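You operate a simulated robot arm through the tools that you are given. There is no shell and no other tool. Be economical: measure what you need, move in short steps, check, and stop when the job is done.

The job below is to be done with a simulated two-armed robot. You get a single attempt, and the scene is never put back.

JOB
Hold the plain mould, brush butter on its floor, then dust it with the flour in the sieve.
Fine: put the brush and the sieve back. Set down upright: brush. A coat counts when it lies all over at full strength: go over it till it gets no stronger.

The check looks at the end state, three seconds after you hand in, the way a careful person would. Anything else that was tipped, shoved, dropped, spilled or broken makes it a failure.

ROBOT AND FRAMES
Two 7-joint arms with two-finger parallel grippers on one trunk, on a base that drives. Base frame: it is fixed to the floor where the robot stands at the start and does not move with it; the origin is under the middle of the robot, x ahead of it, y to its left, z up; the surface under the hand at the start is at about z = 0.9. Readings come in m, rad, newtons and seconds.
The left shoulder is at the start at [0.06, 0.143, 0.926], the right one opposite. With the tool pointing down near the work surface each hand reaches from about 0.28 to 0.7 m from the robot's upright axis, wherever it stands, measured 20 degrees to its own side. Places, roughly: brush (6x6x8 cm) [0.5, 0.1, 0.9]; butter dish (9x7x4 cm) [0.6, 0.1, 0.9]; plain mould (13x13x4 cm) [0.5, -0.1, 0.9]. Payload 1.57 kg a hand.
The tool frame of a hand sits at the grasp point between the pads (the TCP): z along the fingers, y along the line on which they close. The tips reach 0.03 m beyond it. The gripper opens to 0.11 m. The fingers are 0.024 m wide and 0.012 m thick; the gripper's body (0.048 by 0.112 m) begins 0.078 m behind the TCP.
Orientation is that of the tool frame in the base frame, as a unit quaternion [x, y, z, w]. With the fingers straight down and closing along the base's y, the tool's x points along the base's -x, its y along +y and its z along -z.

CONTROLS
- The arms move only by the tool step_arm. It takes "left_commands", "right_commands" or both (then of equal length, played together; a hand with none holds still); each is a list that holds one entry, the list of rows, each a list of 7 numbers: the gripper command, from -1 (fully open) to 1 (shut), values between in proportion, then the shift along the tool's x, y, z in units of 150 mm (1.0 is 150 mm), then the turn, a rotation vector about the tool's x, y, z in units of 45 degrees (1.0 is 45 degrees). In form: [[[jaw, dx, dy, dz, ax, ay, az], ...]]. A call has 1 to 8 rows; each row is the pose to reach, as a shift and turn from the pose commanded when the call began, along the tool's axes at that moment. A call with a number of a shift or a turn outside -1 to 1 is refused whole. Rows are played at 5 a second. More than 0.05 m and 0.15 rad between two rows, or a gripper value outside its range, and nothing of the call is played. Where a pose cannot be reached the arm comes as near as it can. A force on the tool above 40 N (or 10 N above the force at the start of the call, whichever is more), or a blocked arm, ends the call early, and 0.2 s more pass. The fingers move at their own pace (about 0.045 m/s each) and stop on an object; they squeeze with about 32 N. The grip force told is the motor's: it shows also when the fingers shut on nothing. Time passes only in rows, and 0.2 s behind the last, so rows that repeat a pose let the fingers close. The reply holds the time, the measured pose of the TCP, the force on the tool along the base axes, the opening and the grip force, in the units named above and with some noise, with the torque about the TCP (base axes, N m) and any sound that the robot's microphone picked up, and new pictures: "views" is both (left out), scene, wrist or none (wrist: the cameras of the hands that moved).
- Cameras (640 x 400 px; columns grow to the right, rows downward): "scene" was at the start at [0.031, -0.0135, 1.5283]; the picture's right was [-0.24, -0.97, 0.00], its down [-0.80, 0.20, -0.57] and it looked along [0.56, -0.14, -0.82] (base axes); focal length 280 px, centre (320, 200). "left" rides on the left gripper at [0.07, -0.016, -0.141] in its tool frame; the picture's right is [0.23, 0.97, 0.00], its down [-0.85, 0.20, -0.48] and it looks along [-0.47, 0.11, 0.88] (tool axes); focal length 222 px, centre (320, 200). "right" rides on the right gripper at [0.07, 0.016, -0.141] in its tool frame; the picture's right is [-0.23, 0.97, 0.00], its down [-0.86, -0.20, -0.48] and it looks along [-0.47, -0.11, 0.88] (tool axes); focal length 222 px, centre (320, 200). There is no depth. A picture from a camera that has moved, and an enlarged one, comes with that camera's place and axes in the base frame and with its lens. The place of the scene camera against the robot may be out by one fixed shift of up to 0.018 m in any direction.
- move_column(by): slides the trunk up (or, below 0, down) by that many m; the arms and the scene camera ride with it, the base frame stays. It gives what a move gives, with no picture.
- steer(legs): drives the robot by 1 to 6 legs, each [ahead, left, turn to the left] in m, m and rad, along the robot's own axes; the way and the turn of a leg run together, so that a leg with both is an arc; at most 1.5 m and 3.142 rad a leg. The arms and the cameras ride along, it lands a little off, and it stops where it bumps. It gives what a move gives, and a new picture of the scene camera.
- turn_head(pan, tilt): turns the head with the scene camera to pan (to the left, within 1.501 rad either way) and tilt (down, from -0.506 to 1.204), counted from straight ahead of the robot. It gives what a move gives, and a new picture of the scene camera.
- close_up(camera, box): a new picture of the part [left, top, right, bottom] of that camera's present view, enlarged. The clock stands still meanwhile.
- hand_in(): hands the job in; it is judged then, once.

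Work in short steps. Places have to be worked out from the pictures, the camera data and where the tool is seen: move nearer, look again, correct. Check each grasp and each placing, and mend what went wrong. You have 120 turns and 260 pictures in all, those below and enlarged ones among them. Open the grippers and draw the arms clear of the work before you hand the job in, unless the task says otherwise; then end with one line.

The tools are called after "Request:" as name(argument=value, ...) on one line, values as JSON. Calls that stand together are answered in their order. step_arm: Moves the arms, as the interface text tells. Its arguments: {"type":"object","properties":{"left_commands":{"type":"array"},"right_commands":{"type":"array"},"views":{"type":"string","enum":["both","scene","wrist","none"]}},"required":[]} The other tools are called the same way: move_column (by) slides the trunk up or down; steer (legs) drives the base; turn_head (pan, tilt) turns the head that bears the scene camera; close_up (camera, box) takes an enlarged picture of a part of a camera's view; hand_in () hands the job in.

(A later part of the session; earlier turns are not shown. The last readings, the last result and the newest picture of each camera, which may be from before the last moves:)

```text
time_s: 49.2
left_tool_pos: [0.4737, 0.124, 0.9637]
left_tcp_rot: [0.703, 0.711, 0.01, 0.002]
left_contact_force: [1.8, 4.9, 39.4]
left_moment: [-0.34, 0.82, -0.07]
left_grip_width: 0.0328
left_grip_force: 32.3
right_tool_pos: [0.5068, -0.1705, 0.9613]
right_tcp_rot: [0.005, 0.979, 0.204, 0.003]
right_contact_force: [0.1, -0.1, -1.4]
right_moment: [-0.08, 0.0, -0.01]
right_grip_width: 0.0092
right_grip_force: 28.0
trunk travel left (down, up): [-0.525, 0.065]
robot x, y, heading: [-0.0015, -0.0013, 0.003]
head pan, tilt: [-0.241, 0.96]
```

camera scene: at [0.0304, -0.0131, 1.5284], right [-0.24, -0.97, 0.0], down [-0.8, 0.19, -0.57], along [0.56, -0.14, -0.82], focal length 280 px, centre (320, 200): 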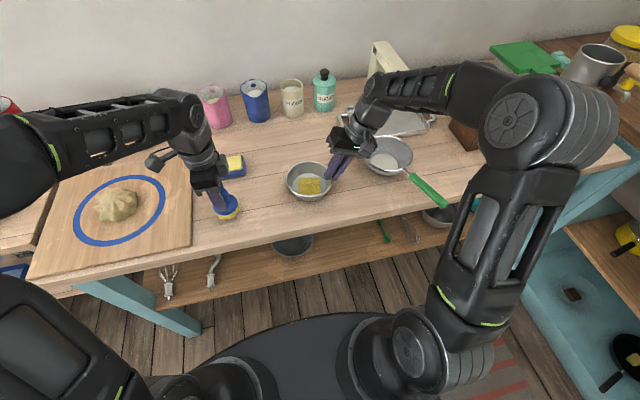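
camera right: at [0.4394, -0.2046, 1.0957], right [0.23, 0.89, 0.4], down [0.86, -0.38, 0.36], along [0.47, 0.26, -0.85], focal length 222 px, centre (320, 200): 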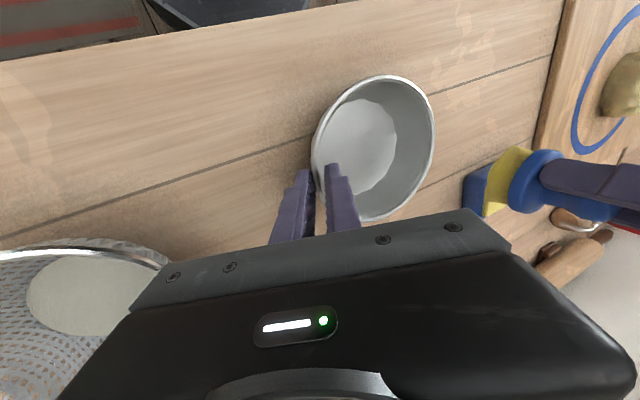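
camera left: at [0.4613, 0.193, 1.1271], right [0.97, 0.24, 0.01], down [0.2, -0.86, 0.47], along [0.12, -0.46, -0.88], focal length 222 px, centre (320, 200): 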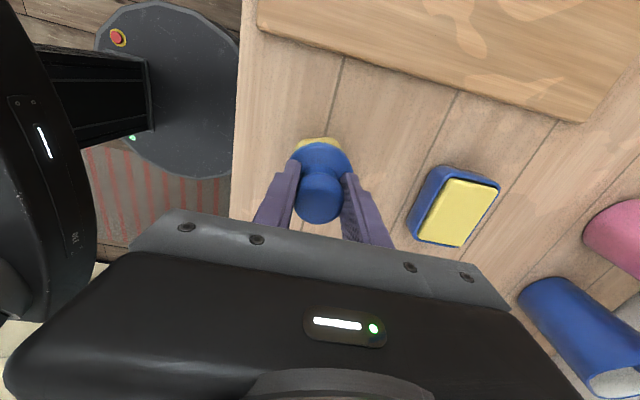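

It's firmly on the table. I ease up slightly, open, and rise.

Request:
step_arm(left_commands=[[[1, 0, 0, -0.012, 0, 0, 0], [0.2, 0, 0, -0.012, 0, 0, 0], [-0.2, 0, 0, -0.012, 0, 0, 0], [-0.3, 0, 0, -0.012, 0, 0, 0], [-0.3, 0, 0, -0.15, 0, 0, 0], [-0.3, 0, 0, -0.35, 0, 0, 0], [-0.3, 0, 0, -0.6, 0, 0, 0], [-0.3, 0, 0, -0.6, 0, 0, 0]]])

Request:
close_up(camera="right", box=[420, 0, 640, 240])

```text
time_s: 51.0
left_tool_pos: [0.4723, 0.1231, 1.051]
left_tcp_rot: [0.704, 0.711, 0.008, -0.001]
left_contact_force: [-0.2, -0.2, -0.5]
left_moment: [0.01, -0.01, -0.01]
left_grip_width: 0.0712
left_grip_force: 0.1
right_tool_pos: [0.5091, -0.1696, 0.9584]
right_tcp_rot: [0.006, 0.979, 0.203, 0.003]
right_contact_force: [0.1, -1.6, 1.8]
right_moment: [-0.06, 0.06, 0.02]
right_grip_width: 0.0092
right_grip_force: 27.7
trunk travel left (down, up): [-0.525, 0.065]
robot x, y, heading: [-0.0043, 0.0005, -0.002]
head pan, tilt: [-0.241, 0.96]
camera scene: at [0.0305, -0.0133, 1.5283], right [-0.24, -0.97, 0.0], down [-0.8, 0.19, -0.57], along [0.56, -0.14, -0.82], focal length 280 px, centre (320, 200)
camera left: at [0.4545, 0.1911, 1.1932], right [0.97, 0.24, 0.01], down [0.2, -0.86, 0.47], along [0.12, -0.45, -0.88], focal length 222 px, centre (320, 200)
```

scene: 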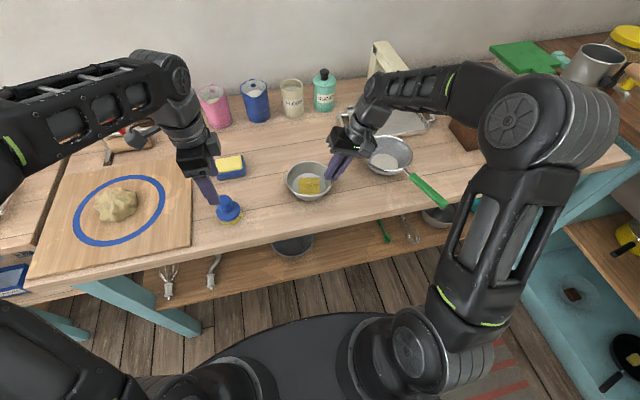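
left: 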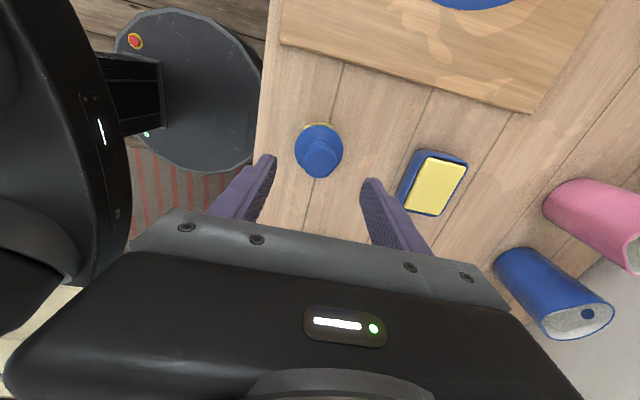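

```text
1.67 times, centred on (530, 120) of right
camera zoom: at [0.4398, -0.2113, 1.0953], right [0.24, 0.89, 0.39], down [0.85, -0.38, 0.36], along [0.47, 0.25, -0.85], focal length 370 px, centre (-30, 333)
```

zoom: 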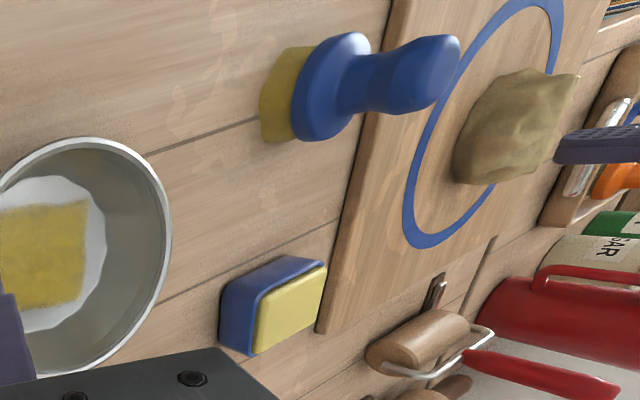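

The brush stands upright back in its place. Next the left hand turns back and goes to hold the mould on its +y side, so the right hand is free for the sieve.

Request:
step_arm(left_commands=[[[-0.1, 0, 0, -0.1, 0, 0, -0.05], [0.2, -0.05, 0.02, -0.2, 0, 0, -0.2], [0.2, -0.12, 0.05, -0.2, 0, 0, -0.36], [0.2, -0.2, 0.09, -0.2, 0, 0, -0.52], [0.2, -0.28, 0.13, -0.2, 0, 0, -0.68], [0.2, -0.36, 0.16, -0.2, 0, 0, -0.84], [0.2, -0.42, 0.185, -0.2, 0, 0, -1.0]]], views="none")

Request:
step_arm(left_commands=[[[0.2, 0, 0, 0, 0, 0, -0.17], [0.2, -0.04, -0.01, 0, 0, 0, -0.34], [0.2, -0.08, -0.02, 0, 0, 0, -0.51], [0.2, -0.12, -0.03, 0, 0, 0, -0.68], [0.2, -0.17, -0.05, 0, 0, 0, -0.85], [0.2, -0.217, -0.066, 0.13, 0, 0, -0.99], [0.2, -0.217, -0.066, 0.13, 0, 0, -0.99]]], views="wrist")

```text
time_s: 52.6
left_tool_pos: [0.5013, 0.0571, 1.0808]
left_tcp_rot: [0.377, 0.926, 0.008, 0.002]
left_contact_force: [0.1, 0.1, 0.3]
left_moment: [0.02, 0.01, 0.01]
left_grip_width: 0.044
left_grip_force: 0.0
right_tool_pos: [0.509, -0.1699, 0.9597]
right_tcp_rot: [0.005, 0.979, 0.203, 0.004]
right_contact_force: [-1.0, -0.6, 0.8]
right_moment: [-0.06, 0.06, 0.02]
right_grip_width: 0.0094
right_grip_force: 27.8
trunk travel left (down, up): [-0.525, 0.065]
robot x, y, heading: [0.0018, -0.0007, 0.003]
head pan, tilt: [-0.241, 0.96]
```

```text
time_s: 54.2
left_tool_pos: [0.5161, 0.0309, 1.0613]
left_tcp_rot: [-0.002, 1.0, 0.006, 0.005]
left_contact_force: [-0.5, -0.5, 0.6]
left_moment: [0.01, 0.03, 0.02]
left_grip_width: 0.0439
left_grip_force: 0.0
right_tool_pos: [0.509, -0.1714, 0.9592]
right_tcp_rot: [0.005, 0.979, 0.204, 0.003]
right_contact_force: [-0.7, -1.0, 0.8]
right_moment: [-0.05, 0.04, 0.01]
right_grip_width: 0.0094
right_grip_force: 27.7
trunk travel left (down, up): [-0.525, 0.065]
robot x, y, heading: [-0.0015, 0.0014, -0.004]
head pan, tilt: [-0.241, 0.96]
camera left: at [0.4467, 0.0124, 1.2014], right [-0.23, 0.97, 0.01], down [0.85, 0.2, 0.49], along [0.47, 0.12, -0.87], focal length 222 px, centre (320, 200)
```

left: 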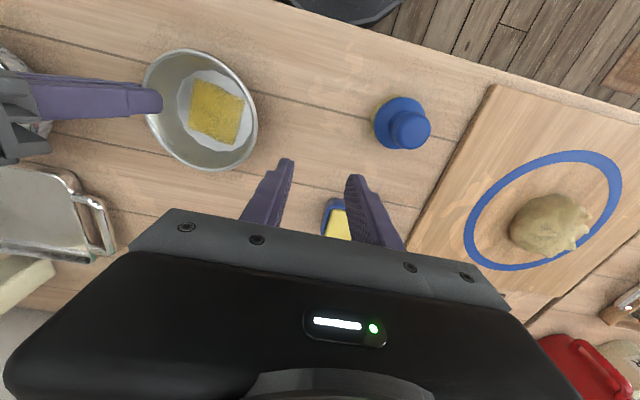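

Mould centre reads (0.514, -0.102). I tilt the left hand and bring it to the +y wall.

Request:
step_arm(left_commands=[[[0.2, 0, -0.03, 0, 0.13, 0, 0], [0.2, 0.005, -0.1, 0, 0.27, 0, 0], [0.2, 0.01, -0.18, 0.1, 0.4, 0, 0], [0.2, 0.013, -0.283, 0.2, 0.533, 0, 0], [0.2, 0.013, -0.283, 0.31, 0.533, 0, 0], [0.2, 0.013, -0.283, 0.31, 0.533, 0, 0]]])

```text
time_s: 55.6
left_tool_pos: [0.5149, -0.0141, 1.0143]
left_tcp_rot: [0.0, 0.979, -0.202, 0.006]
left_contact_force: [0.6, -0.5, 0.3]
left_moment: [0.01, 0.0, -0.06]
left_grip_width: 0.044
left_grip_force: 0.2
right_tool_pos: [0.5083, -0.1698, 0.96]
right_tcp_rot: [0.005, 0.979, 0.204, 0.002]
right_contact_force: [-0.4, -0.5, 0.9]
right_moment: [-0.07, 0.01, -0.03]
right_grip_width: 0.0093
right_grip_force: 27.8
trunk travel left (down, up): [-0.525, 0.065]
robot x, y, heading: [-0.0017, 0.001, 0.001]
head pan, tilt: [-0.241, 0.96]
camera scene: at [0.0308, -0.0133, 1.5283], right [-0.24, -0.97, 0.0], down [-0.8, 0.19, -0.57], along [0.56, -0.14, -0.82], focal length 280 px, centre (320, 200)
camera left: at [0.445, 0.0268, 1.1498], right [-0.23, 0.89, -0.39], down [0.85, 0.38, 0.37], along [0.48, -0.25, -0.84], focal length 222 px, centre (320, 200)
```

scene: 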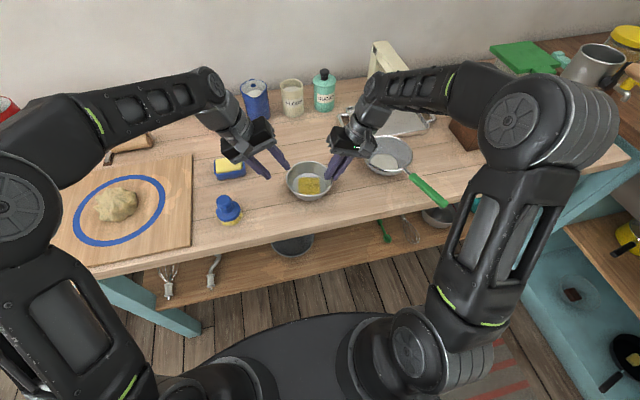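
left: 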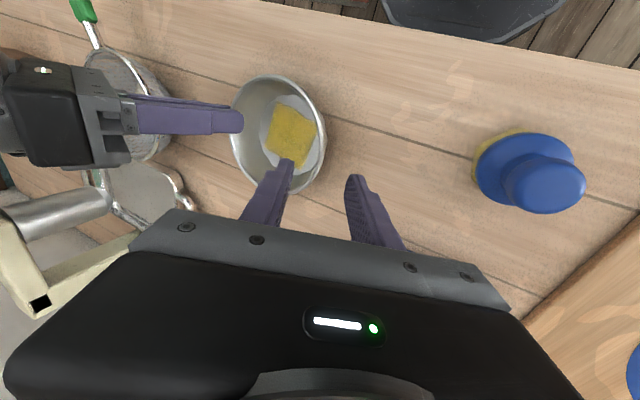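

Request:
step_arm(left_commands=[[[0.2, 0, 0, 0.12, 0, 0, 0], [0.2, 0, 0, 0.24, 0, 0, 0], [0.2, 0, 0, 0.33, 0, 0, 0], [0.2, 0, 0, 0.387, 0, 0, 0], [0.6, 0, 0, 0.387, 0, 0, 0], [1, 0, 0, 0.387, 0, 0, 0], [1, 0, 0, 0.387, 0, 0, 0]]])

Request:
close_up(camera="scene", box=[230, 120, 390, 220])

```text
time_s: 57.2
left_tool_pos: [0.5163, -0.0372, 0.961]
left_tcp_rot: [0.0, 0.979, -0.203, 0.005]
left_contact_force: [0.2, -14.7, 1.3]
left_moment: [-0.2, 0.1, 0.15]
left_grip_width: 0.0132
left_grip_force: 21.6
right_tool_pos: [0.5094, -0.1665, 0.9599]
right_tcp_rot: [0.004, 0.979, 0.206, 0.002]
right_contact_force: [-0.3, 16.0, -1.3]
right_moment: [0.01, -0.12, 0.01]
right_grip_width: 0.0094
right_grip_force: 27.7
trunk travel left (down, up): [-0.525, 0.065]
robot x, y, heading: [-0.0002, 0.0028, 0.001]
head pan, tilt: [-0.241, 0.96]
camera scene: at [0.0309, -0.0133, 1.5283], right [-0.24, -0.97, 0.0], down [-0.8, 0.19, -0.57], along [0.56, -0.14, -0.82], focal length 280 px, centre (320, 200)
camera left: at [0.4461, 0.0039, 1.0963], right [-0.22, 0.89, -0.39], down [0.85, 0.37, 0.37], along [0.47, -0.25, -0.84], focal length 222 px, centre (320, 200)
```

scene: 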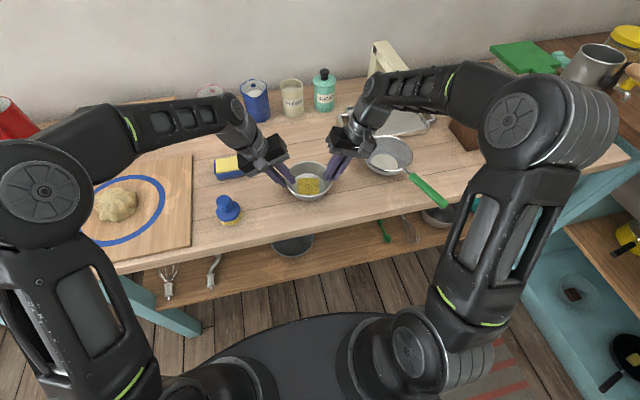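
left: 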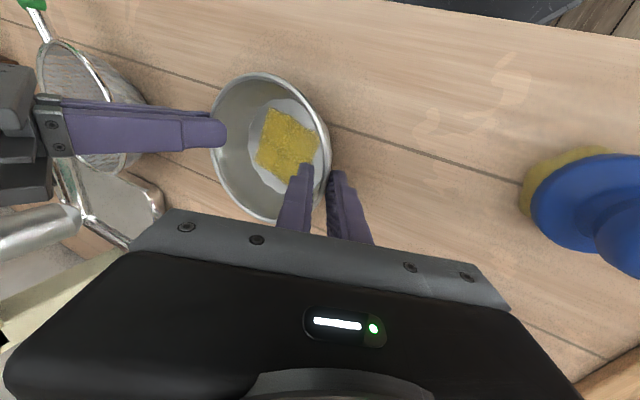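

```text
4.00 times, centred on (310, 170) of scene
camera zoom: at [0.0309, -0.0133, 1.5283], right [-0.24, -0.97, 0.0], down [-0.8, 0.19, -0.57], along [0.56, -0.14, -0.82], focal length 1119 px, centre (360, 320)
```

zoom: 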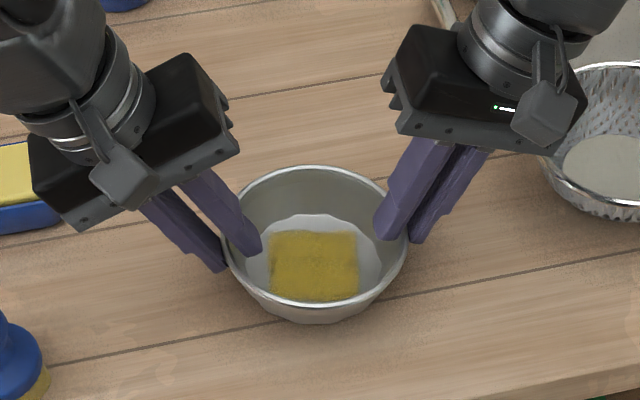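

The left hand now holds the mould too. I release the right hand, back it out along its own axis, and then straighten it to look at the sieve.

Request:
step_arm(right_commands=[[[0.6, 0, 0, 0, 0, 0, 0], [0.2, 0, 0, 0, 0, 0, 0], [0.2, 0, 0, 0, 0, 0, 0], [0.2, 0, 0, -0.12, 0, 0, 0], [0.2, 0, 0, -0.3, 0, 0, 0], [0.2, 0, 0, -0.5, 0, 0, 0], [0.0, 0, 0, -0.75, 0, 0, 0], [0.0, 0, 0, -0.75, 0, 0, 0]]], views="wrist")

```text
time_s: 59.0
left_tool_pos: [0.5175, -0.0357, 0.9598]
left_tcp_rot: [-0.002, 0.979, -0.203, 0.004]
left_contact_force: [-0.2, 0.4, -1.9]
left_moment: [0.1, -0.02, 0.02]
left_grip_width: 0.0104
left_grip_force: 27.9
right_tool_pos: [0.5086, -0.2143, 1.0617]
right_tcp_rot: [0.005, 0.979, 0.203, 0.002]
right_contact_force: [0.2, 0.7, -0.3]
right_moment: [-0.01, 0.01, 0.04]
right_grip_width: 0.055
right_grip_force: 0.1
trunk travel left (down, up): [-0.525, 0.065]
robot x, y, heading: [0.0013, 0.0011, 0.0]
head pan, tilt: [-0.241, 0.96]
camera right: at [0.4384, -0.2551, 1.198], right [0.24, 0.89, 0.39], down [0.85, -0.38, 0.36], along [0.47, 0.25, -0.85], focal length 222 px, centre (320, 200)
```

right: 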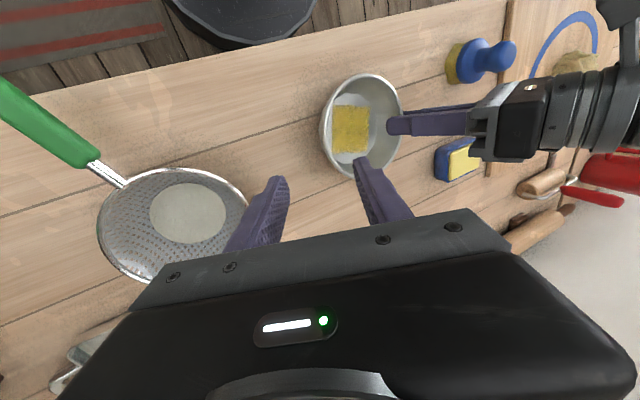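

Sieve centre is about (0.533, -0.338). The handle runs from about (0.453, -0.365) to (0.345, -0.40) at z about 0.957. I straighten the right hand and go over the handle.

Request:
step_arm(right_commands=[[[0.0, 0.05, -0.1, -0.15, 0.1, 0, 0], [0.0, 0.14, -0.22, -0.25, 0.21, 0, 0], [0.0, 0.23, -0.34, -0.35, 0.32, 0, 0], [0.0, 0.32, -0.46, -0.45, 0.43, 0, 0], [0.0, 0.41, -0.56, -0.52, 0.53, 0, 0], [0.0, 0.457, -0.604, -0.547, 0.53, 0, 0], [0.0, 0.457, -0.604, -0.547, 0.53, 0, 0]]], views="none")

Request:
step_arm(right_commands=[[[0.0, 0, -0.05, 0, 0, 0, -0.14], [0.0, 0, -0.15, 0, 0, 0, -0.28], [0.0, 0.01, -0.24, 0.1, 0, 0, -0.415], [0.0, 0.01, -0.24, 0.2, 0, 0, -0.415], [0.0, 0.01, -0.24, 0.2, 0, 0, -0.415]]])

```text
time_s: 60.6
left_tool_pos: [0.5163, -0.0358, 0.9605]
left_tcp_rot: [0.0, 0.979, -0.202, 0.005]
left_contact_force: [-0.5, -0.2, -1.6]
left_moment: [0.03, -0.04, 0.02]
left_grip_width: 0.0103
left_grip_force: 28.4
right_tool_pos: [0.4376, -0.3331, 1.1007]
right_tcp_rot: [0.006, 1.0, -0.002, 0.002]
right_contact_force: [0.0, 0.3, 0.0]
right_moment: [0.03, 0.01, 0.01]
right_grip_width: 0.0548
right_grip_force: 0.1
trunk travel left (down, up): [-0.525, 0.065]
robot x, y, heading: [0.0007, -0.0005, -0.003]
head pan, tilt: [-0.241, 0.96]
```

```text
time_s: 61.8
left_tool_pos: [0.517, -0.0361, 0.9611]
left_tcp_rot: [0.001, 0.979, -0.202, 0.004]
left_contact_force: [-0.7, -0.5, -0.9]
left_moment: [0.09, -0.03, 0.03]
left_grip_width: 0.0102
left_grip_force: 28.4
right_tool_pos: [0.4351, -0.3696, 1.0714]
right_tcp_rot: [-0.156, 0.988, -0.002, 0.0]
right_contact_force: [0.3, -0.1, 0.3]
right_moment: [0.02, 0.05, -0.02]
right_grip_width: 0.0548
right_grip_force: 0.2
trunk travel left (down, up): [-0.525, 0.065]
robot x, y, heading: [-0.001, -0.0032, 0.0]
head pan, tilt: [-0.241, 0.96]
camera scene: at [0.0308, -0.0133, 1.5283], right [-0.24, -0.97, 0.0], down [-0.8, 0.19, -0.57], along [0.56, -0.14, -0.82], focal length 280 px, centre (320, 200)
camera right: at [0.3654, -0.375, 1.2128], right [-0.09, 1.0, -0.01], down [0.87, 0.08, 0.48], along [0.48, 0.04, -0.88], focal length 222 px, centre (320, 200)
```

scene: 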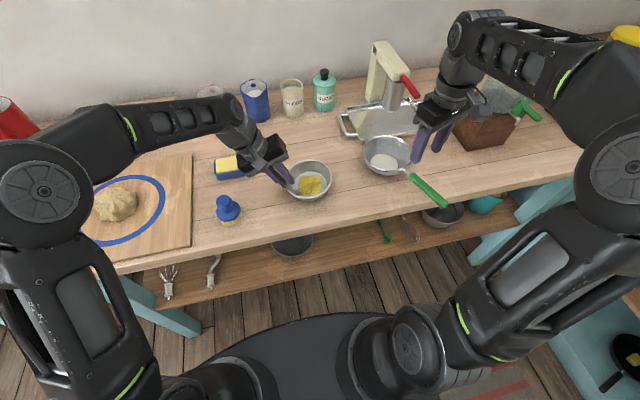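
right: 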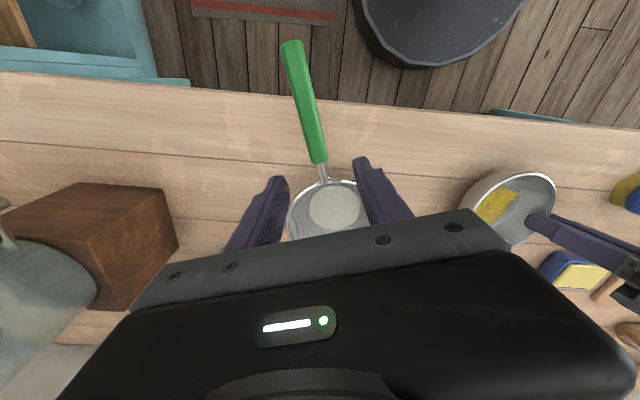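

The handle line is confirmed and the hand is aligned with it. I lower and close on the handle near the bowl.

Request:
step_arm(right_commands=[[[0.0, 0, -0.027, 0.2, 0, 0, 0], [0.0, 0, -0.027, 0.4, 0, 0, 0], [0.0, 0, -0.027, 0.58, 0, 0, 0], [0.0, 0, -0.027, 0.7, 0, 0, 0], [0.0, 0, -0.027, 0.77, 0, 0, 0], [0.0, 0, -0.027, 0.77, 0, 0, 0]]])

Request:
close_up(camera="scene", box=[340, 90, 500, 220])

```text
time_s: 63.2
left_tool_pos: [0.5173, -0.0358, 0.9605]
left_tcp_rot: [0.0, 0.979, -0.202, 0.005]
left_contact_force: [0.4, -0.1, -0.8]
left_moment: [0.07, -0.03, -0.03]
left_grip_width: 0.0101
left_grip_force: 28.9
right_tool_pos: [0.4383, -0.3714, 0.9587]
right_tcp_rot: [-0.155, 0.988, -0.003, 0.0]
right_contact_force: [-1.2, 0.4, 0.0]
right_moment: [-0.03, 0.0, 0.0]
right_grip_width: 0.055
right_grip_force: 0.1
trunk travel left (down, up): [-0.525, 0.065]
robot x, y, heading: [-0.0026, 0.0014, 0.003]
head pan, tilt: [-0.241, 0.96]
camera scene: at [0.0308, -0.0133, 1.5283], right [-0.24, -0.97, 0.0], down [-0.8, 0.19, -0.57], along [0.56, -0.14, -0.82], focal length 280 px, centre (320, 200)
camera right: at [0.3682, -0.3768, 1.1], right [-0.09, 1.0, -0.01], down [0.87, 0.08, 0.48], along [0.48, 0.04, -0.88], focal length 222 px, centre (320, 200)
```

scene: 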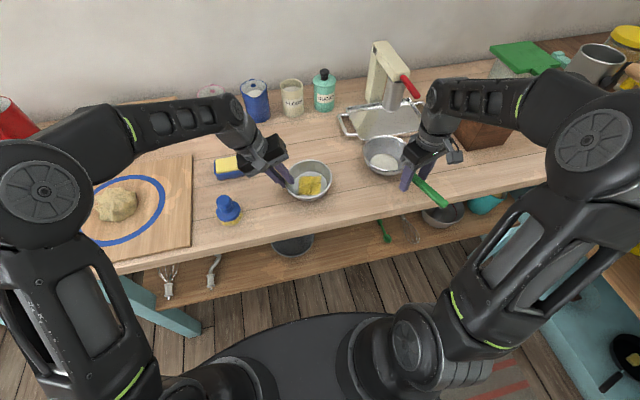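
right: 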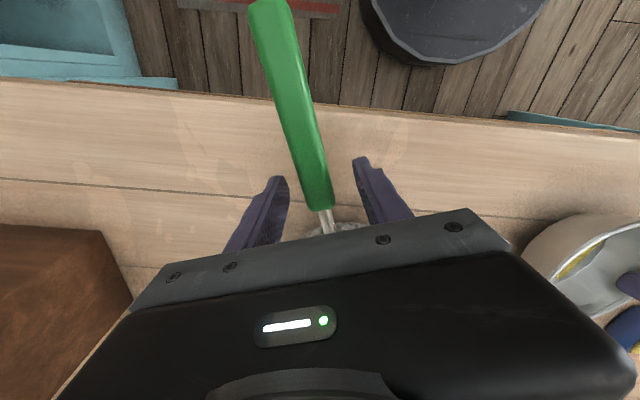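

```text
3.08 times, centred on (420, 155) of scene
camera zoom: at [0.0308, -0.0133, 1.5283], right [-0.24, -0.97, 0.0], down [-0.8, 0.19, -0.57], along [0.56, -0.14, -0.82], focal length 861 px, centre (12, 338)
```

zoom: 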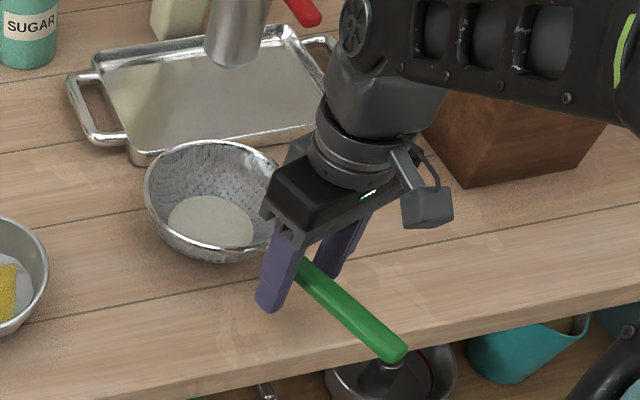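

Request:
step_arm(right_commands=[[[0.0, 0, 0, 0.035, 0, 0, 0], [0.5, 0, 0, 0.035, 0, 0, 0], [1, 0, 0, 0.035, 0, 0, 0], [1, 0, 0, 0.035, 0, 0, 0], [1, 0, 0, 0.035, 0, 0, 0]]], views="none")

Request:
close_up(camera="scene", box=[340, 90, 500, 220])

```text
time_s: 64.4
left_tool_pos: [0.516, -0.0366, 0.9602]
left_tcp_rot: [0.0, 0.979, -0.202, 0.005]
left_contact_force: [-0.6, -0.3, -1.1]
left_moment: [0.08, -0.03, -0.05]
left_grip_width: 0.0102
left_grip_force: 28.4
right_tool_pos: [0.4379, -0.3723, 0.9535]
right_tcp_rot: [-0.156, 0.988, -0.002, 0.0]
right_contact_force: [0.6, -0.7, -0.2]
right_moment: [0.04, 0.01, 0.0]
right_grip_width: 0.0219
right_grip_force: 31.2
trunk travel left (down, up): [-0.525, 0.065]
robot x, y, heading: [0.0008, 0.0019, -0.0]
head pan, tilt: [-0.241, 0.96]
```

```text
3.08 times, centred on (420, 155) of scene
camera zoom: at [0.0309, -0.0134, 1.5283], right [-0.24, -0.97, 0.0], down [-0.8, 0.19, -0.57], along [0.56, -0.14, -0.82], focal length 861 px, centre (12, 338)
```

zoom: 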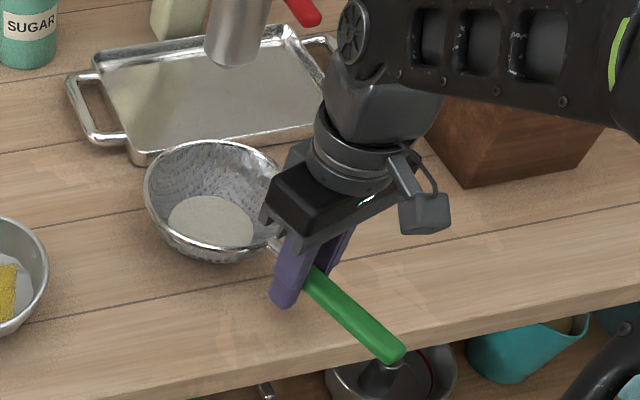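

The handle is gripped (22 mm). I lift slowly and watch for the bowl drooping.

Request:
step_arm(right_commands=[[[1, 0, 0, -0.03, 0, 0, 0], [1, 0, 0, -0.07, 0, 0, 0], [1, 0, 0, -0.12, 0, 0, 0], [1, 0, 0, -0.18, 0, 0, 0], [1, 0, 0, -0.25, 0, 0, 0], [1, 0, 0, -0.32, 0, 0, 0], [1, 0, 0, -0.4, 0, 0, 0], [1, 0, 0, -0.4, 0, 0, 0]]], views="wrist")

Request:
close_up(camera="scene", box=[320, 90, 500, 230])

```text
time_s: 66.2
left_tool_pos: [0.5162, -0.0357, 0.9597]
left_tcp_rot: [0.0, 0.979, -0.202, 0.004]
left_contact_force: [0.9, 0.6, -2.1]
left_moment: [0.08, -0.03, 0.04]
left_grip_width: 0.0105
left_grip_force: 28.6
right_tool_pos: [0.4384, -0.3723, 1.0106]
right_tcp_rot: [-0.156, 0.988, -0.003, 0.001]
right_contact_force: [0.1, -0.1, -2.4]
right_moment: [-0.03, 0.14, 0.04]
right_grip_width: 0.0217
right_grip_force: 31.8
trunk travel left (down, up): [-0.525, 0.065]
robot x, y, heading: [0.004, -0.0005, 0.002]
head pan, tilt: [-0.241, 0.96]
camera right: at [0.3683, -0.3755, 1.1517], right [-0.09, 1.0, -0.01], down [0.87, 0.08, 0.48], along [0.48, 0.04, -0.88], focal length 222 px, centre (320, 200)
```

right: 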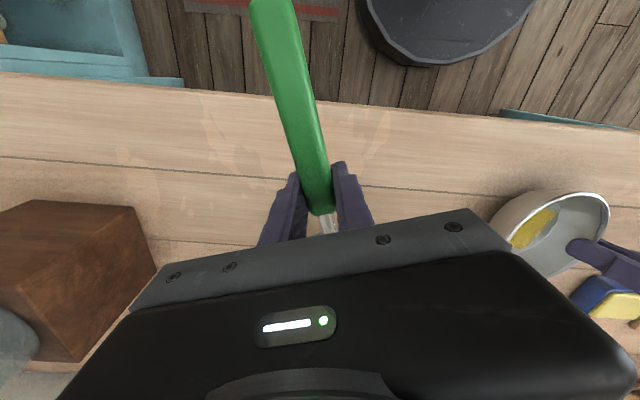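

```text
2.86 times, centred on (410, 160) of scene
camera zoom: at [0.0312, -0.0135, 1.5283], right [-0.24, -0.97, 0.0], down [-0.8, 0.19, -0.57], along [0.56, -0.14, -0.82], focal length 799 px, centre (63, 314)
```

zoom: 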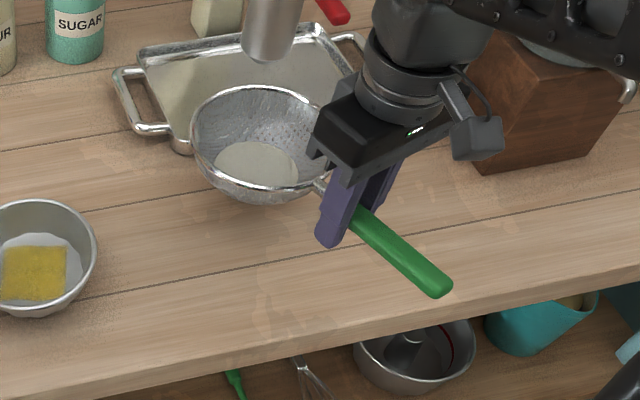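

The sieve lifted level. I move it gently and slowly toward the mould, keeping the bowl at a height that clears the mould rim and stays below the left gripper's body.

Request:
step_arm(right_commands=[[[1, -0.015, 0.06, -0.02, 0, 0, 0], [1, -0.045, 0.17, -0.04, 0, 0, 0], [1, -0.075, 0.29, -0.05, 0, 0, 0], [1, -0.105, 0.41, -0.05, 0, 0, 0], [1, -0.14, 0.53, -0.05, 0, 0, 0], [1, -0.17, 0.65, -0.05, 0, 0, 0], [1, -0.2, 0.77, -0.05, 0, 0, 0], [1, -0.227, 0.86, -0.05, 0, 0, 0]]])

Request:
close_up(camera="scene", box=[240, 90, 420, 230])

Request:
close_up(camera="left", box=[0, 0, 400, 260])

```text
time_s: 68.0
left_tool_pos: [0.5177, -0.0354, 0.96]
left_tcp_rot: [0.0, 0.979, -0.203, 0.005]
left_contact_force: [0.1, -0.3, -1.0]
left_moment: [0.07, -0.03, 0.03]
left_grip_width: 0.0105
left_grip_force: 28.8
right_tool_pos: [0.4307, -0.2371, 1.0175]
right_tcp_rot: [-0.157, 0.988, -0.002, 0.0]
right_contact_force: [-0.2, 0.2, -2.0]
right_moment: [-0.06, 0.17, -0.03]
right_grip_width: 0.0217
right_grip_force: 31.5
trunk travel left (down, up): [-0.525, 0.065]
robot x, y, heading: [0.0042, -0.0013, 0.0]
head pan, tilt: [-0.241, 0.96]
camera scene: at [0.0311, -0.0132, 1.5283], right [-0.24, -0.97, 0.0], down [-0.8, 0.19, -0.57], along [0.56, -0.14, -0.82], focal length 280 px, centre (320, 200)
camera right: at [0.3609, -0.2428, 1.1584], right [-0.09, 1.0, -0.01], down [0.87, 0.08, 0.48], along [0.48, 0.04, -0.88], focal length 222 px, centre (320, 200)
```

scene: 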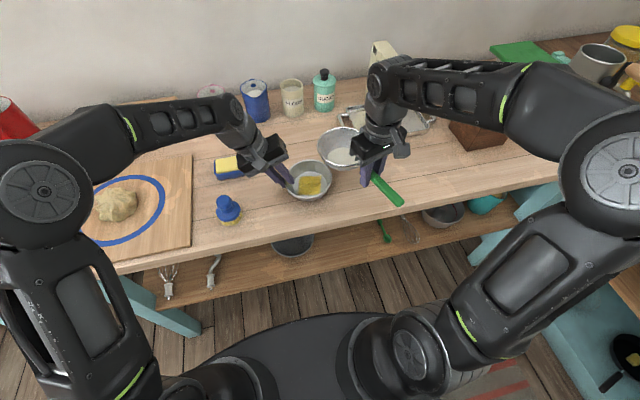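
right: 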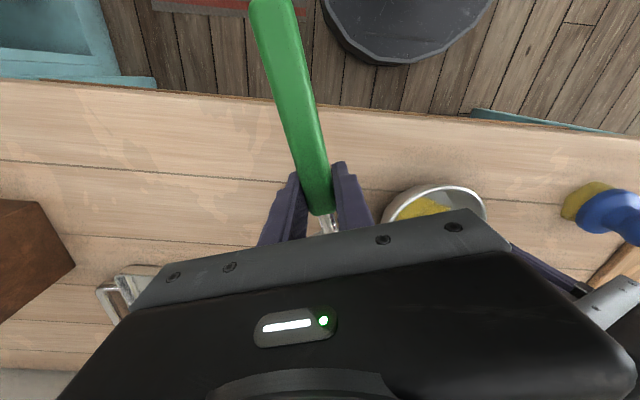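

```text
2.86 times, centred on (330, 160) of scene
camera zoom: at [0.0311, -0.0132, 1.5283], right [-0.24, -0.97, 0.0], down [-0.8, 0.19, -0.57], along [0.56, -0.14, -0.82], focal length 799 px, centre (291, 314)
```

zoom: 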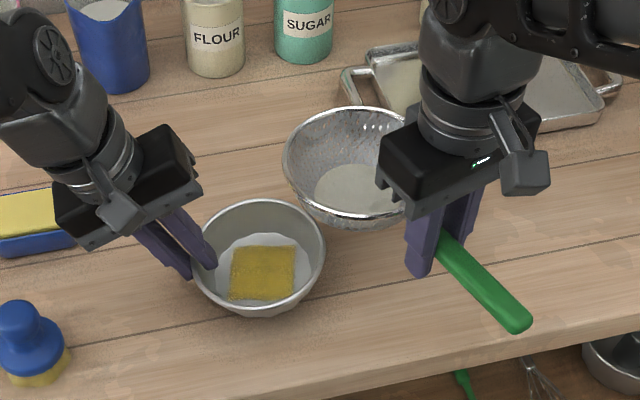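

```text
1.54 times, centred on (200, 130) of left
camera zoom: at [0.4467, 0.0054, 1.0958], right [-0.23, 0.89, -0.39], down [0.85, 0.37, 0.37], along [0.47, -0.25, -0.84], focal length 342 px, centre (505, 308)
```

zoom: 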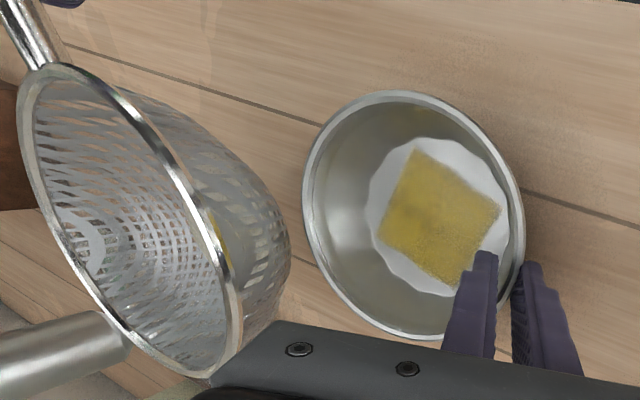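

No flour has fallen so far. I bring the sieve over the mould.

Request:
step_arm(right_commands=[[[1, -0.01, 0.05, 0, 0, 0, 0], [1, -0.03, 0.15, 0, 0, 0, 0], [1, -0.05, 0.26, 0, 0, 0, 0], [1, -0.075, 0.37, 0, 0, 0, 0], [1, -0.095, 0.48, 0, 0, 0, 0], [1, -0.117, 0.57, 0, 0, 0, 0], [1, -0.117, 0.6, 0, 0, 0, 0]]])

Request:
close_up(camera="scene", box=[240, 90, 420, 230])

Request:
close_up(camera="left", box=[100, 0, 500, 260])

```text
time_s: 69.6
left_tool_pos: [0.5172, -0.0353, 0.9599]
left_tcp_rot: [0.0, 0.979, -0.202, 0.006]
left_contact_force: [-0.1, -0.8, -1.8]
left_moment: [0.06, 0.03, 0.03]
left_grip_width: 0.0105
left_grip_force: 28.8
right_tool_pos: [0.4202, -0.146, 1.017]
right_tcp_rot: [-0.157, 0.988, -0.002, 0.0]
right_contact_force: [0.3, -0.2, -2.0]
right_moment: [-0.06, 0.15, 0.01]
right_grip_width: 0.022
right_grip_force: 32.3
trunk travel left (down, up): [-0.525, 0.065]
robot x, y, heading: [-0.0004, 0.0013, -0.004]
head pan, tilt: [-0.241, 0.96]
camera scene: at [0.031, -0.0133, 1.5283], right [-0.24, -0.97, 0.0], down [-0.8, 0.19, -0.57], along [0.56, -0.14, -0.82], focal length 280 px, centre (320, 200)
camera right: at [0.3492, -0.1517, 1.1582], right [-0.09, 1.0, -0.01], down [0.87, 0.08, 0.48], along [0.48, 0.04, -0.88], focal length 222 px, centre (320, 200)
```

scene: 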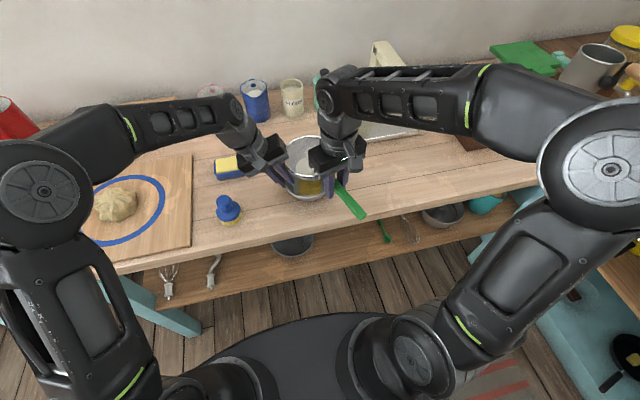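
right: 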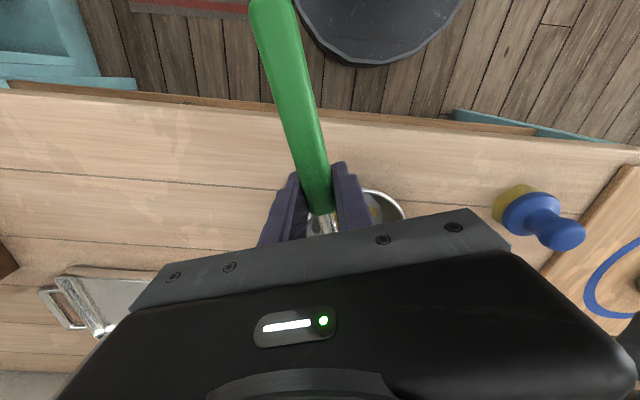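

```text
2.86 times, centred on (330, 160) of scene
camera zoom: at [0.031, -0.0133, 1.5283], right [-0.24, -0.97, 0.0], down [-0.8, 0.19, -0.57], along [0.56, -0.14, -0.82], focal length 799 px, centre (291, 314)
```

zoom: 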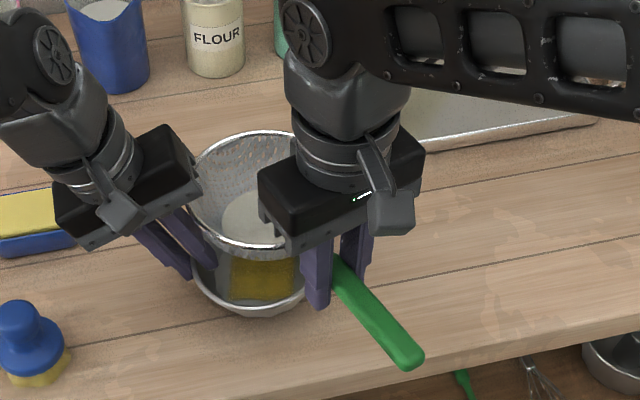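

```text
1.54 times, centred on (300, 130) of left
camera zoom: at [0.4466, 0.0054, 1.0959], right [-0.23, 0.89, -0.39], down [0.85, 0.37, 0.37], along [0.47, -0.25, -0.84], focal length 342 px, centre (351, 308)
```

zoom: 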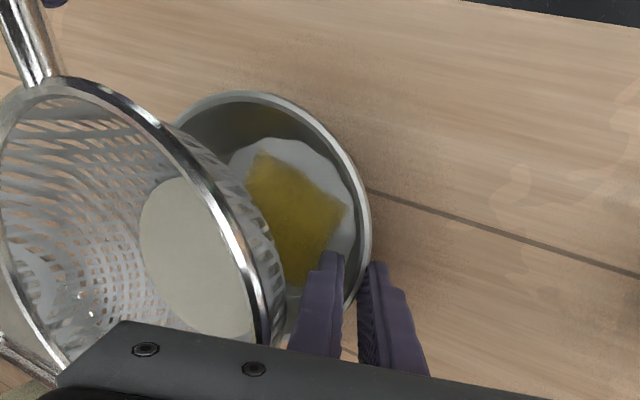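

The sieve is over the mould. I try a first gentle shake along x.

Request:
step_arm(right_commands=[[[1, -0.063, -0.02, 0, 0, 0, 0], [1, 0.063, 0.02, 0, 0, 0, 0], [1, -0.063, -0.02, 0, 0, 0, 0], [1, 0.063, 0.02, 0, 0, 0, 0], [1, -0.063, -0.02, 0, 0, 0, 0], [1, 0.063, 0.02, 0, 0, 0, 0], [1, 0, 0, 0, 0, 0, 0]]], views="none")

Request:
close_up(camera="scene", box=[270, 130, 360, 220])

Request:
close_up(camera="left", box=[100, 0, 500, 260])

```text
time_s: 71.2
left_tool_pos: [0.5174, -0.0362, 0.9609]
left_tcp_rot: [-0.001, 0.979, -0.201, 0.005]
left_contact_force: [-0.3, 0.1, -1.6]
left_moment: [0.08, 0.02, -0.01]
left_grip_width: 0.0103
left_grip_force: 28.4
right_tool_pos: [0.4201, -0.1492, 1.0161]
right_tcp_rot: [-0.157, 0.988, -0.003, 0.0]
right_contact_force: [-0.4, 0.5, -1.2]
right_moment: [-0.04, 0.19, 0.0]
right_grip_width: 0.0219
right_grip_force: 32.0
trunk travel left (down, up): [-0.525, 0.065]
robot x, y, heading: [-0.0004, 0.0031, -0.001]
head pan, tilt: [-0.241, 0.96]
```

```text
4.44 times, centred on (315, 175) of scene
camera zoom: at [0.0327, -0.0132, 1.5282], right [-0.24, -0.97, 0.0], down [-0.8, 0.19, -0.57], along [0.56, -0.14, -0.82], focal length 1243 px, centre (342, 311)
```

zoom: 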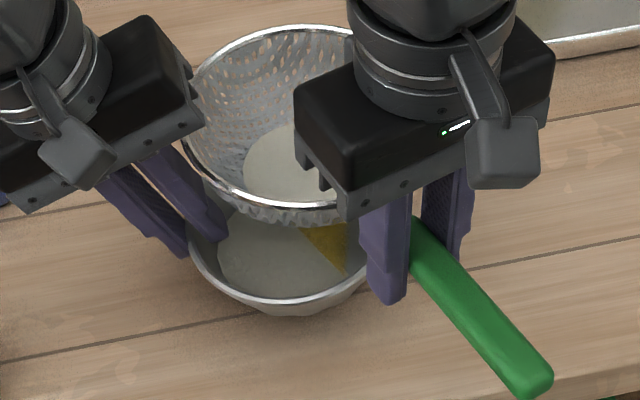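

```text
1.54 times, centred on (300, 130) of left
camera zoom: at [0.4479, 0.0055, 1.0952], right [-0.23, 0.89, -0.39], down [0.85, 0.38, 0.37], along [0.47, -0.25, -0.85], focal length 342 px, centre (351, 308)
```

zoom: 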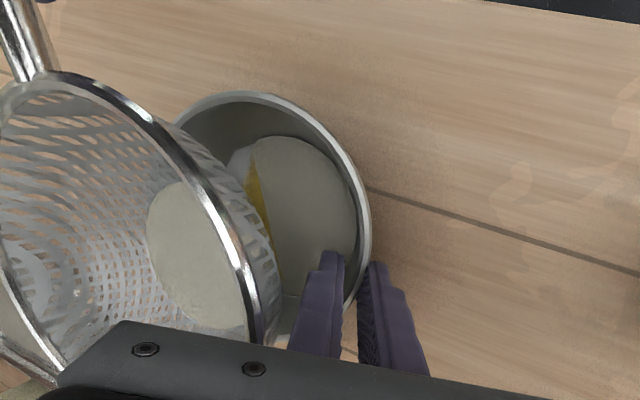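

Flour is coming through. I draw the sieve back to see how it lies.

Request:
step_arm(right_commands=[[[1, 0.01, -0.05, 0, 0, 0, 0], [1, 0.04, -0.15, 0, 0, 0, 0], [1, 0.07, -0.27, 0, 0, 0, 0], [1, 0.1, -0.39, 0, 0, 0, 0], [1, 0.13, -0.5, 0, 0, 0, 0], [1, 0.15, -0.58, 0, 0, 0, 0]]], views="none")

Request:
close_up(camera="scene", box=[260, 110, 400, 220])

Request:
close_up(camera="left", box=[100, 0, 500, 260])

```text
time_s: 72.6
left_tool_pos: [0.5163, -0.0358, 0.9608]
left_tcp_rot: [0.0, 0.979, -0.202, 0.006]
left_contact_force: [0.1, -0.5, -0.8]
left_moment: [0.09, -0.02, 0.03]
left_grip_width: 0.0104
left_grip_force: 28.6
right_tool_pos: [0.426, -0.2382, 1.0181]
right_tcp_rot: [-0.156, 0.988, -0.002, 0.001]
right_contact_force: [-0.3, 0.4, -1.6]
right_moment: [0.0, 0.16, -0.01]
right_grip_width: 0.0218
right_grip_force: 31.7
trunk travel left (down, up): [-0.525, 0.065]
robot x, y, heading: [-0.0015, 0.0006, 0.005]
head pan, tilt: [-0.241, 0.96]
```

```text
3.64 times, centred on (330, 165) of scene
camera zoom: at [0.031, -0.0136, 1.5283], right [-0.24, -0.97, 0.0], down [-0.8, 0.19, -0.57], along [0.56, -0.14, -0.82], focal length 1017 px, centre (284, 327)
```

zoom: 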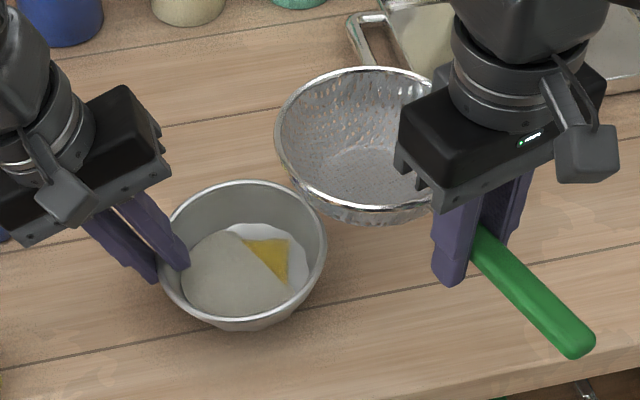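

```text
1.54 times, centred on (300, 130) of left
camera zoom: at [0.4466, 0.0052, 1.0959], right [-0.23, 0.89, -0.39], down [0.85, 0.37, 0.37], along [0.47, -0.25, -0.84], focal length 342 px, centre (351, 308)
```

zoom: 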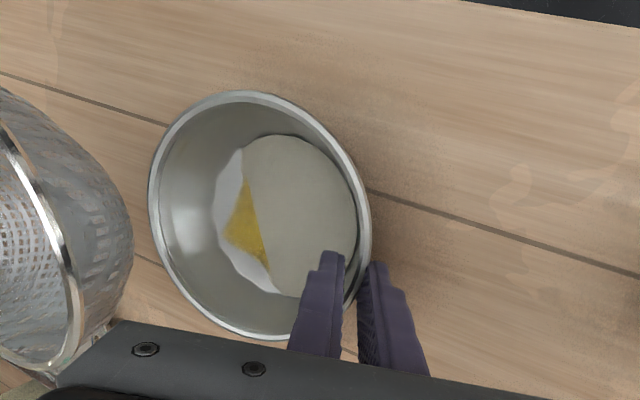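

All the flour is now in the mould, pooled on one side because the held mould is slightly tilted. I release the left hand gently so the mould sits flat, then look.

Request:
step_arm(left_commands=[[[0.78, 0, 0, 0, 0, 0, 0], [0.7, 0, 0, 0, 0, 0, 0], [0.6, 0, 0, 0, 0, 0, 0], [0.5, 0, 0, 0, 0, 0, 0], [0.5, 0, 0, 0, 0, 0, 0]]], views="none")

Request:
close_up(camera="scene", box=[260, 110, 400, 220])

Request:
close_up(camera="left", box=[100, 0, 500, 260])

```text
time_s: 73.8
left_tool_pos: [0.5167, -0.0364, 0.9601]
left_tcp_rot: [0.0, 0.979, -0.202, 0.006]
left_contact_force: [0.3, 0.0, 1.2]
left_moment: [0.0, 0.01, -0.01]
left_grip_width: 0.0277
left_grip_force: 0.1
right_tool_pos: [0.4255, -0.2379, 1.0188]
right_tcp_rot: [-0.156, 0.988, -0.003, 0.0]
right_contact_force: [-0.3, 0.6, -2.5]
right_moment: [-0.04, 0.17, 0.02]
right_grip_width: 0.0216
right_grip_force: 32.1
trunk travel left (down, up): [-0.525, 0.065]
robot x, y, heading: [-0.0, 0.0011, 0.003]
head pan, tilt: [-0.241, 0.96]
```

```text
3.64 times, centred on (330, 165) of scene
camera zoom: at [0.031, -0.0133, 1.5283], right [-0.24, -0.97, 0.0], down [-0.8, 0.19, -0.57], along [0.56, -0.14, -0.82], focal length 1017 px, centre (284, 327)
```

zoom: 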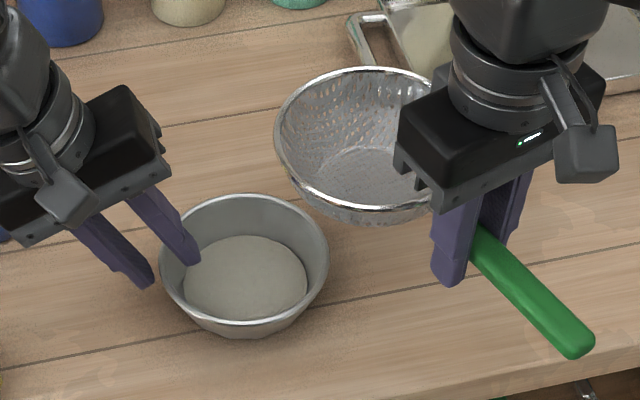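

```text
1.54 times, centred on (300, 130) of left
camera zoom: at [0.4466, 0.0053, 1.0959], right [-0.23, 0.89, -0.39], down [0.85, 0.37, 0.37], along [0.47, -0.25, -0.84], focal length 342 px, centre (351, 308)
```

zoom: 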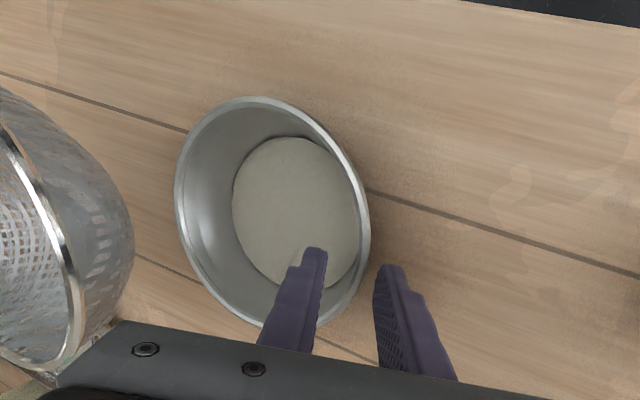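

The flour now lies level over the whole floor. I withdraw the left hand and carry the sieve back.

Request:
step_arm(left_commands=[[[0.5, 0, 0, -0.1, 0, 0, 0], [0.5, 0, 0, -0.25, 0, 0, 0], [0.5, 0, 0, -0.45, 0, 0, 0], [0.5, 0, 0, -0.7, 0, 0, 0], [0.5, 0, 0, -0.7, 0, 0, 0], [0.5, 0, 0, -0.7, 0, 0, 0], [0.5, 0, 0, -0.7, 0, 0, 0]]], right_commands=[[[1, 0.02, -0.08, 0, 0, 0, 0], [1, 0.05, -0.22, 0, 0, 0, 0], [1, 0.085, -0.37, 0, 0, 0, 0], [1, 0.12, -0.52, 0, 0, 0, 0], [1, 0.15, -0.67, 0, 0, 0, 0], [1, 0.185, -0.81, 0, 0, 0, 0], [1, 0.199, -0.874, 0, 0, 0, 0]]])

```text
time_s: 75.4
left_tool_pos: [0.5165, 0.0036, 1.0575]
left_tcp_rot: [-0.001, 0.979, -0.202, 0.005]
left_contact_force: [0.0, 0.8, 0.1]
left_moment: [0.0, 0.01, 0.0]
left_grip_width: 0.0273
left_grip_force: 0.1
right_tool_pos: [0.4379, -0.3695, 1.0169]
right_tcp_rot: [-0.157, 0.988, -0.003, 0.0]
right_contact_force: [1.3, 0.7, -2.6]
right_moment: [-0.03, 0.16, 0.0]
right_grip_width: 0.0219
right_grip_force: 32.1
trunk travel left (down, up): [-0.525, 0.065]
robot x, y, heading: [0.0001, 0.0004, 0.0]
head pan, tilt: [-0.241, 0.96]
camera scene: at [0.0311, -0.0135, 1.5283], right [-0.24, -0.97, 0.0], down [-0.8, 0.19, -0.57], along [0.56, -0.14, -0.82], focal length 280 px, centre (320, 200)
camera right: at [0.3681, -0.3758, 1.1593], right [-0.09, 1.0, -0.01], down [0.87, 0.08, 0.48], along [0.48, 0.04, -0.88], focal length 222 px, centre (320, 200)
camera left: at [0.4453, 0.0458, 1.1931], right [-0.23, 0.89, -0.39], down [0.85, 0.37, 0.37], along [0.47, -0.25, -0.84], focal length 222 px, centre (320, 200)
```

scene: 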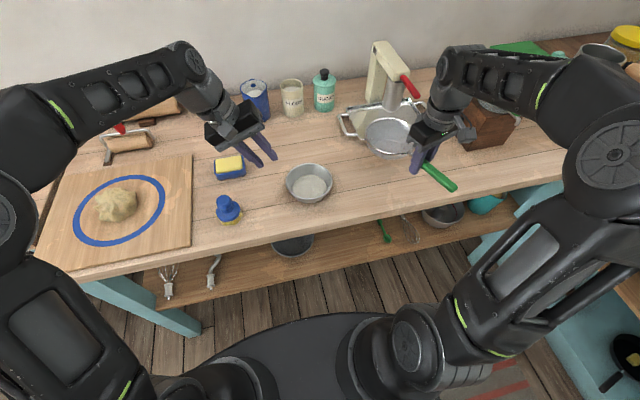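
right: 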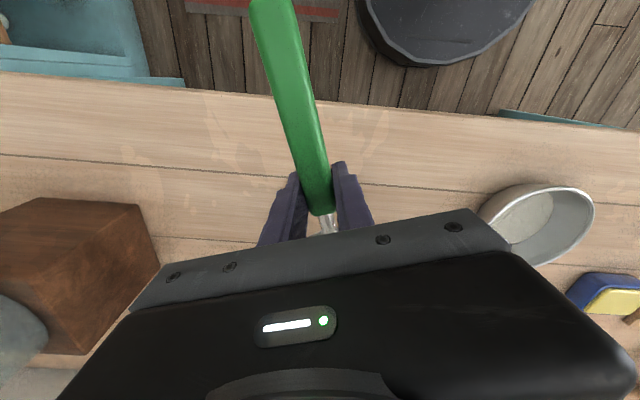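
left: 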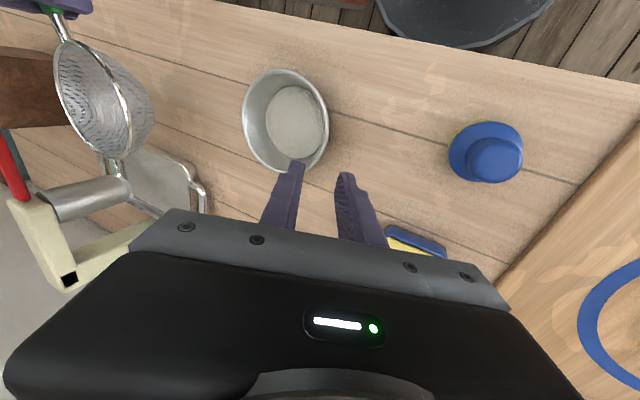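

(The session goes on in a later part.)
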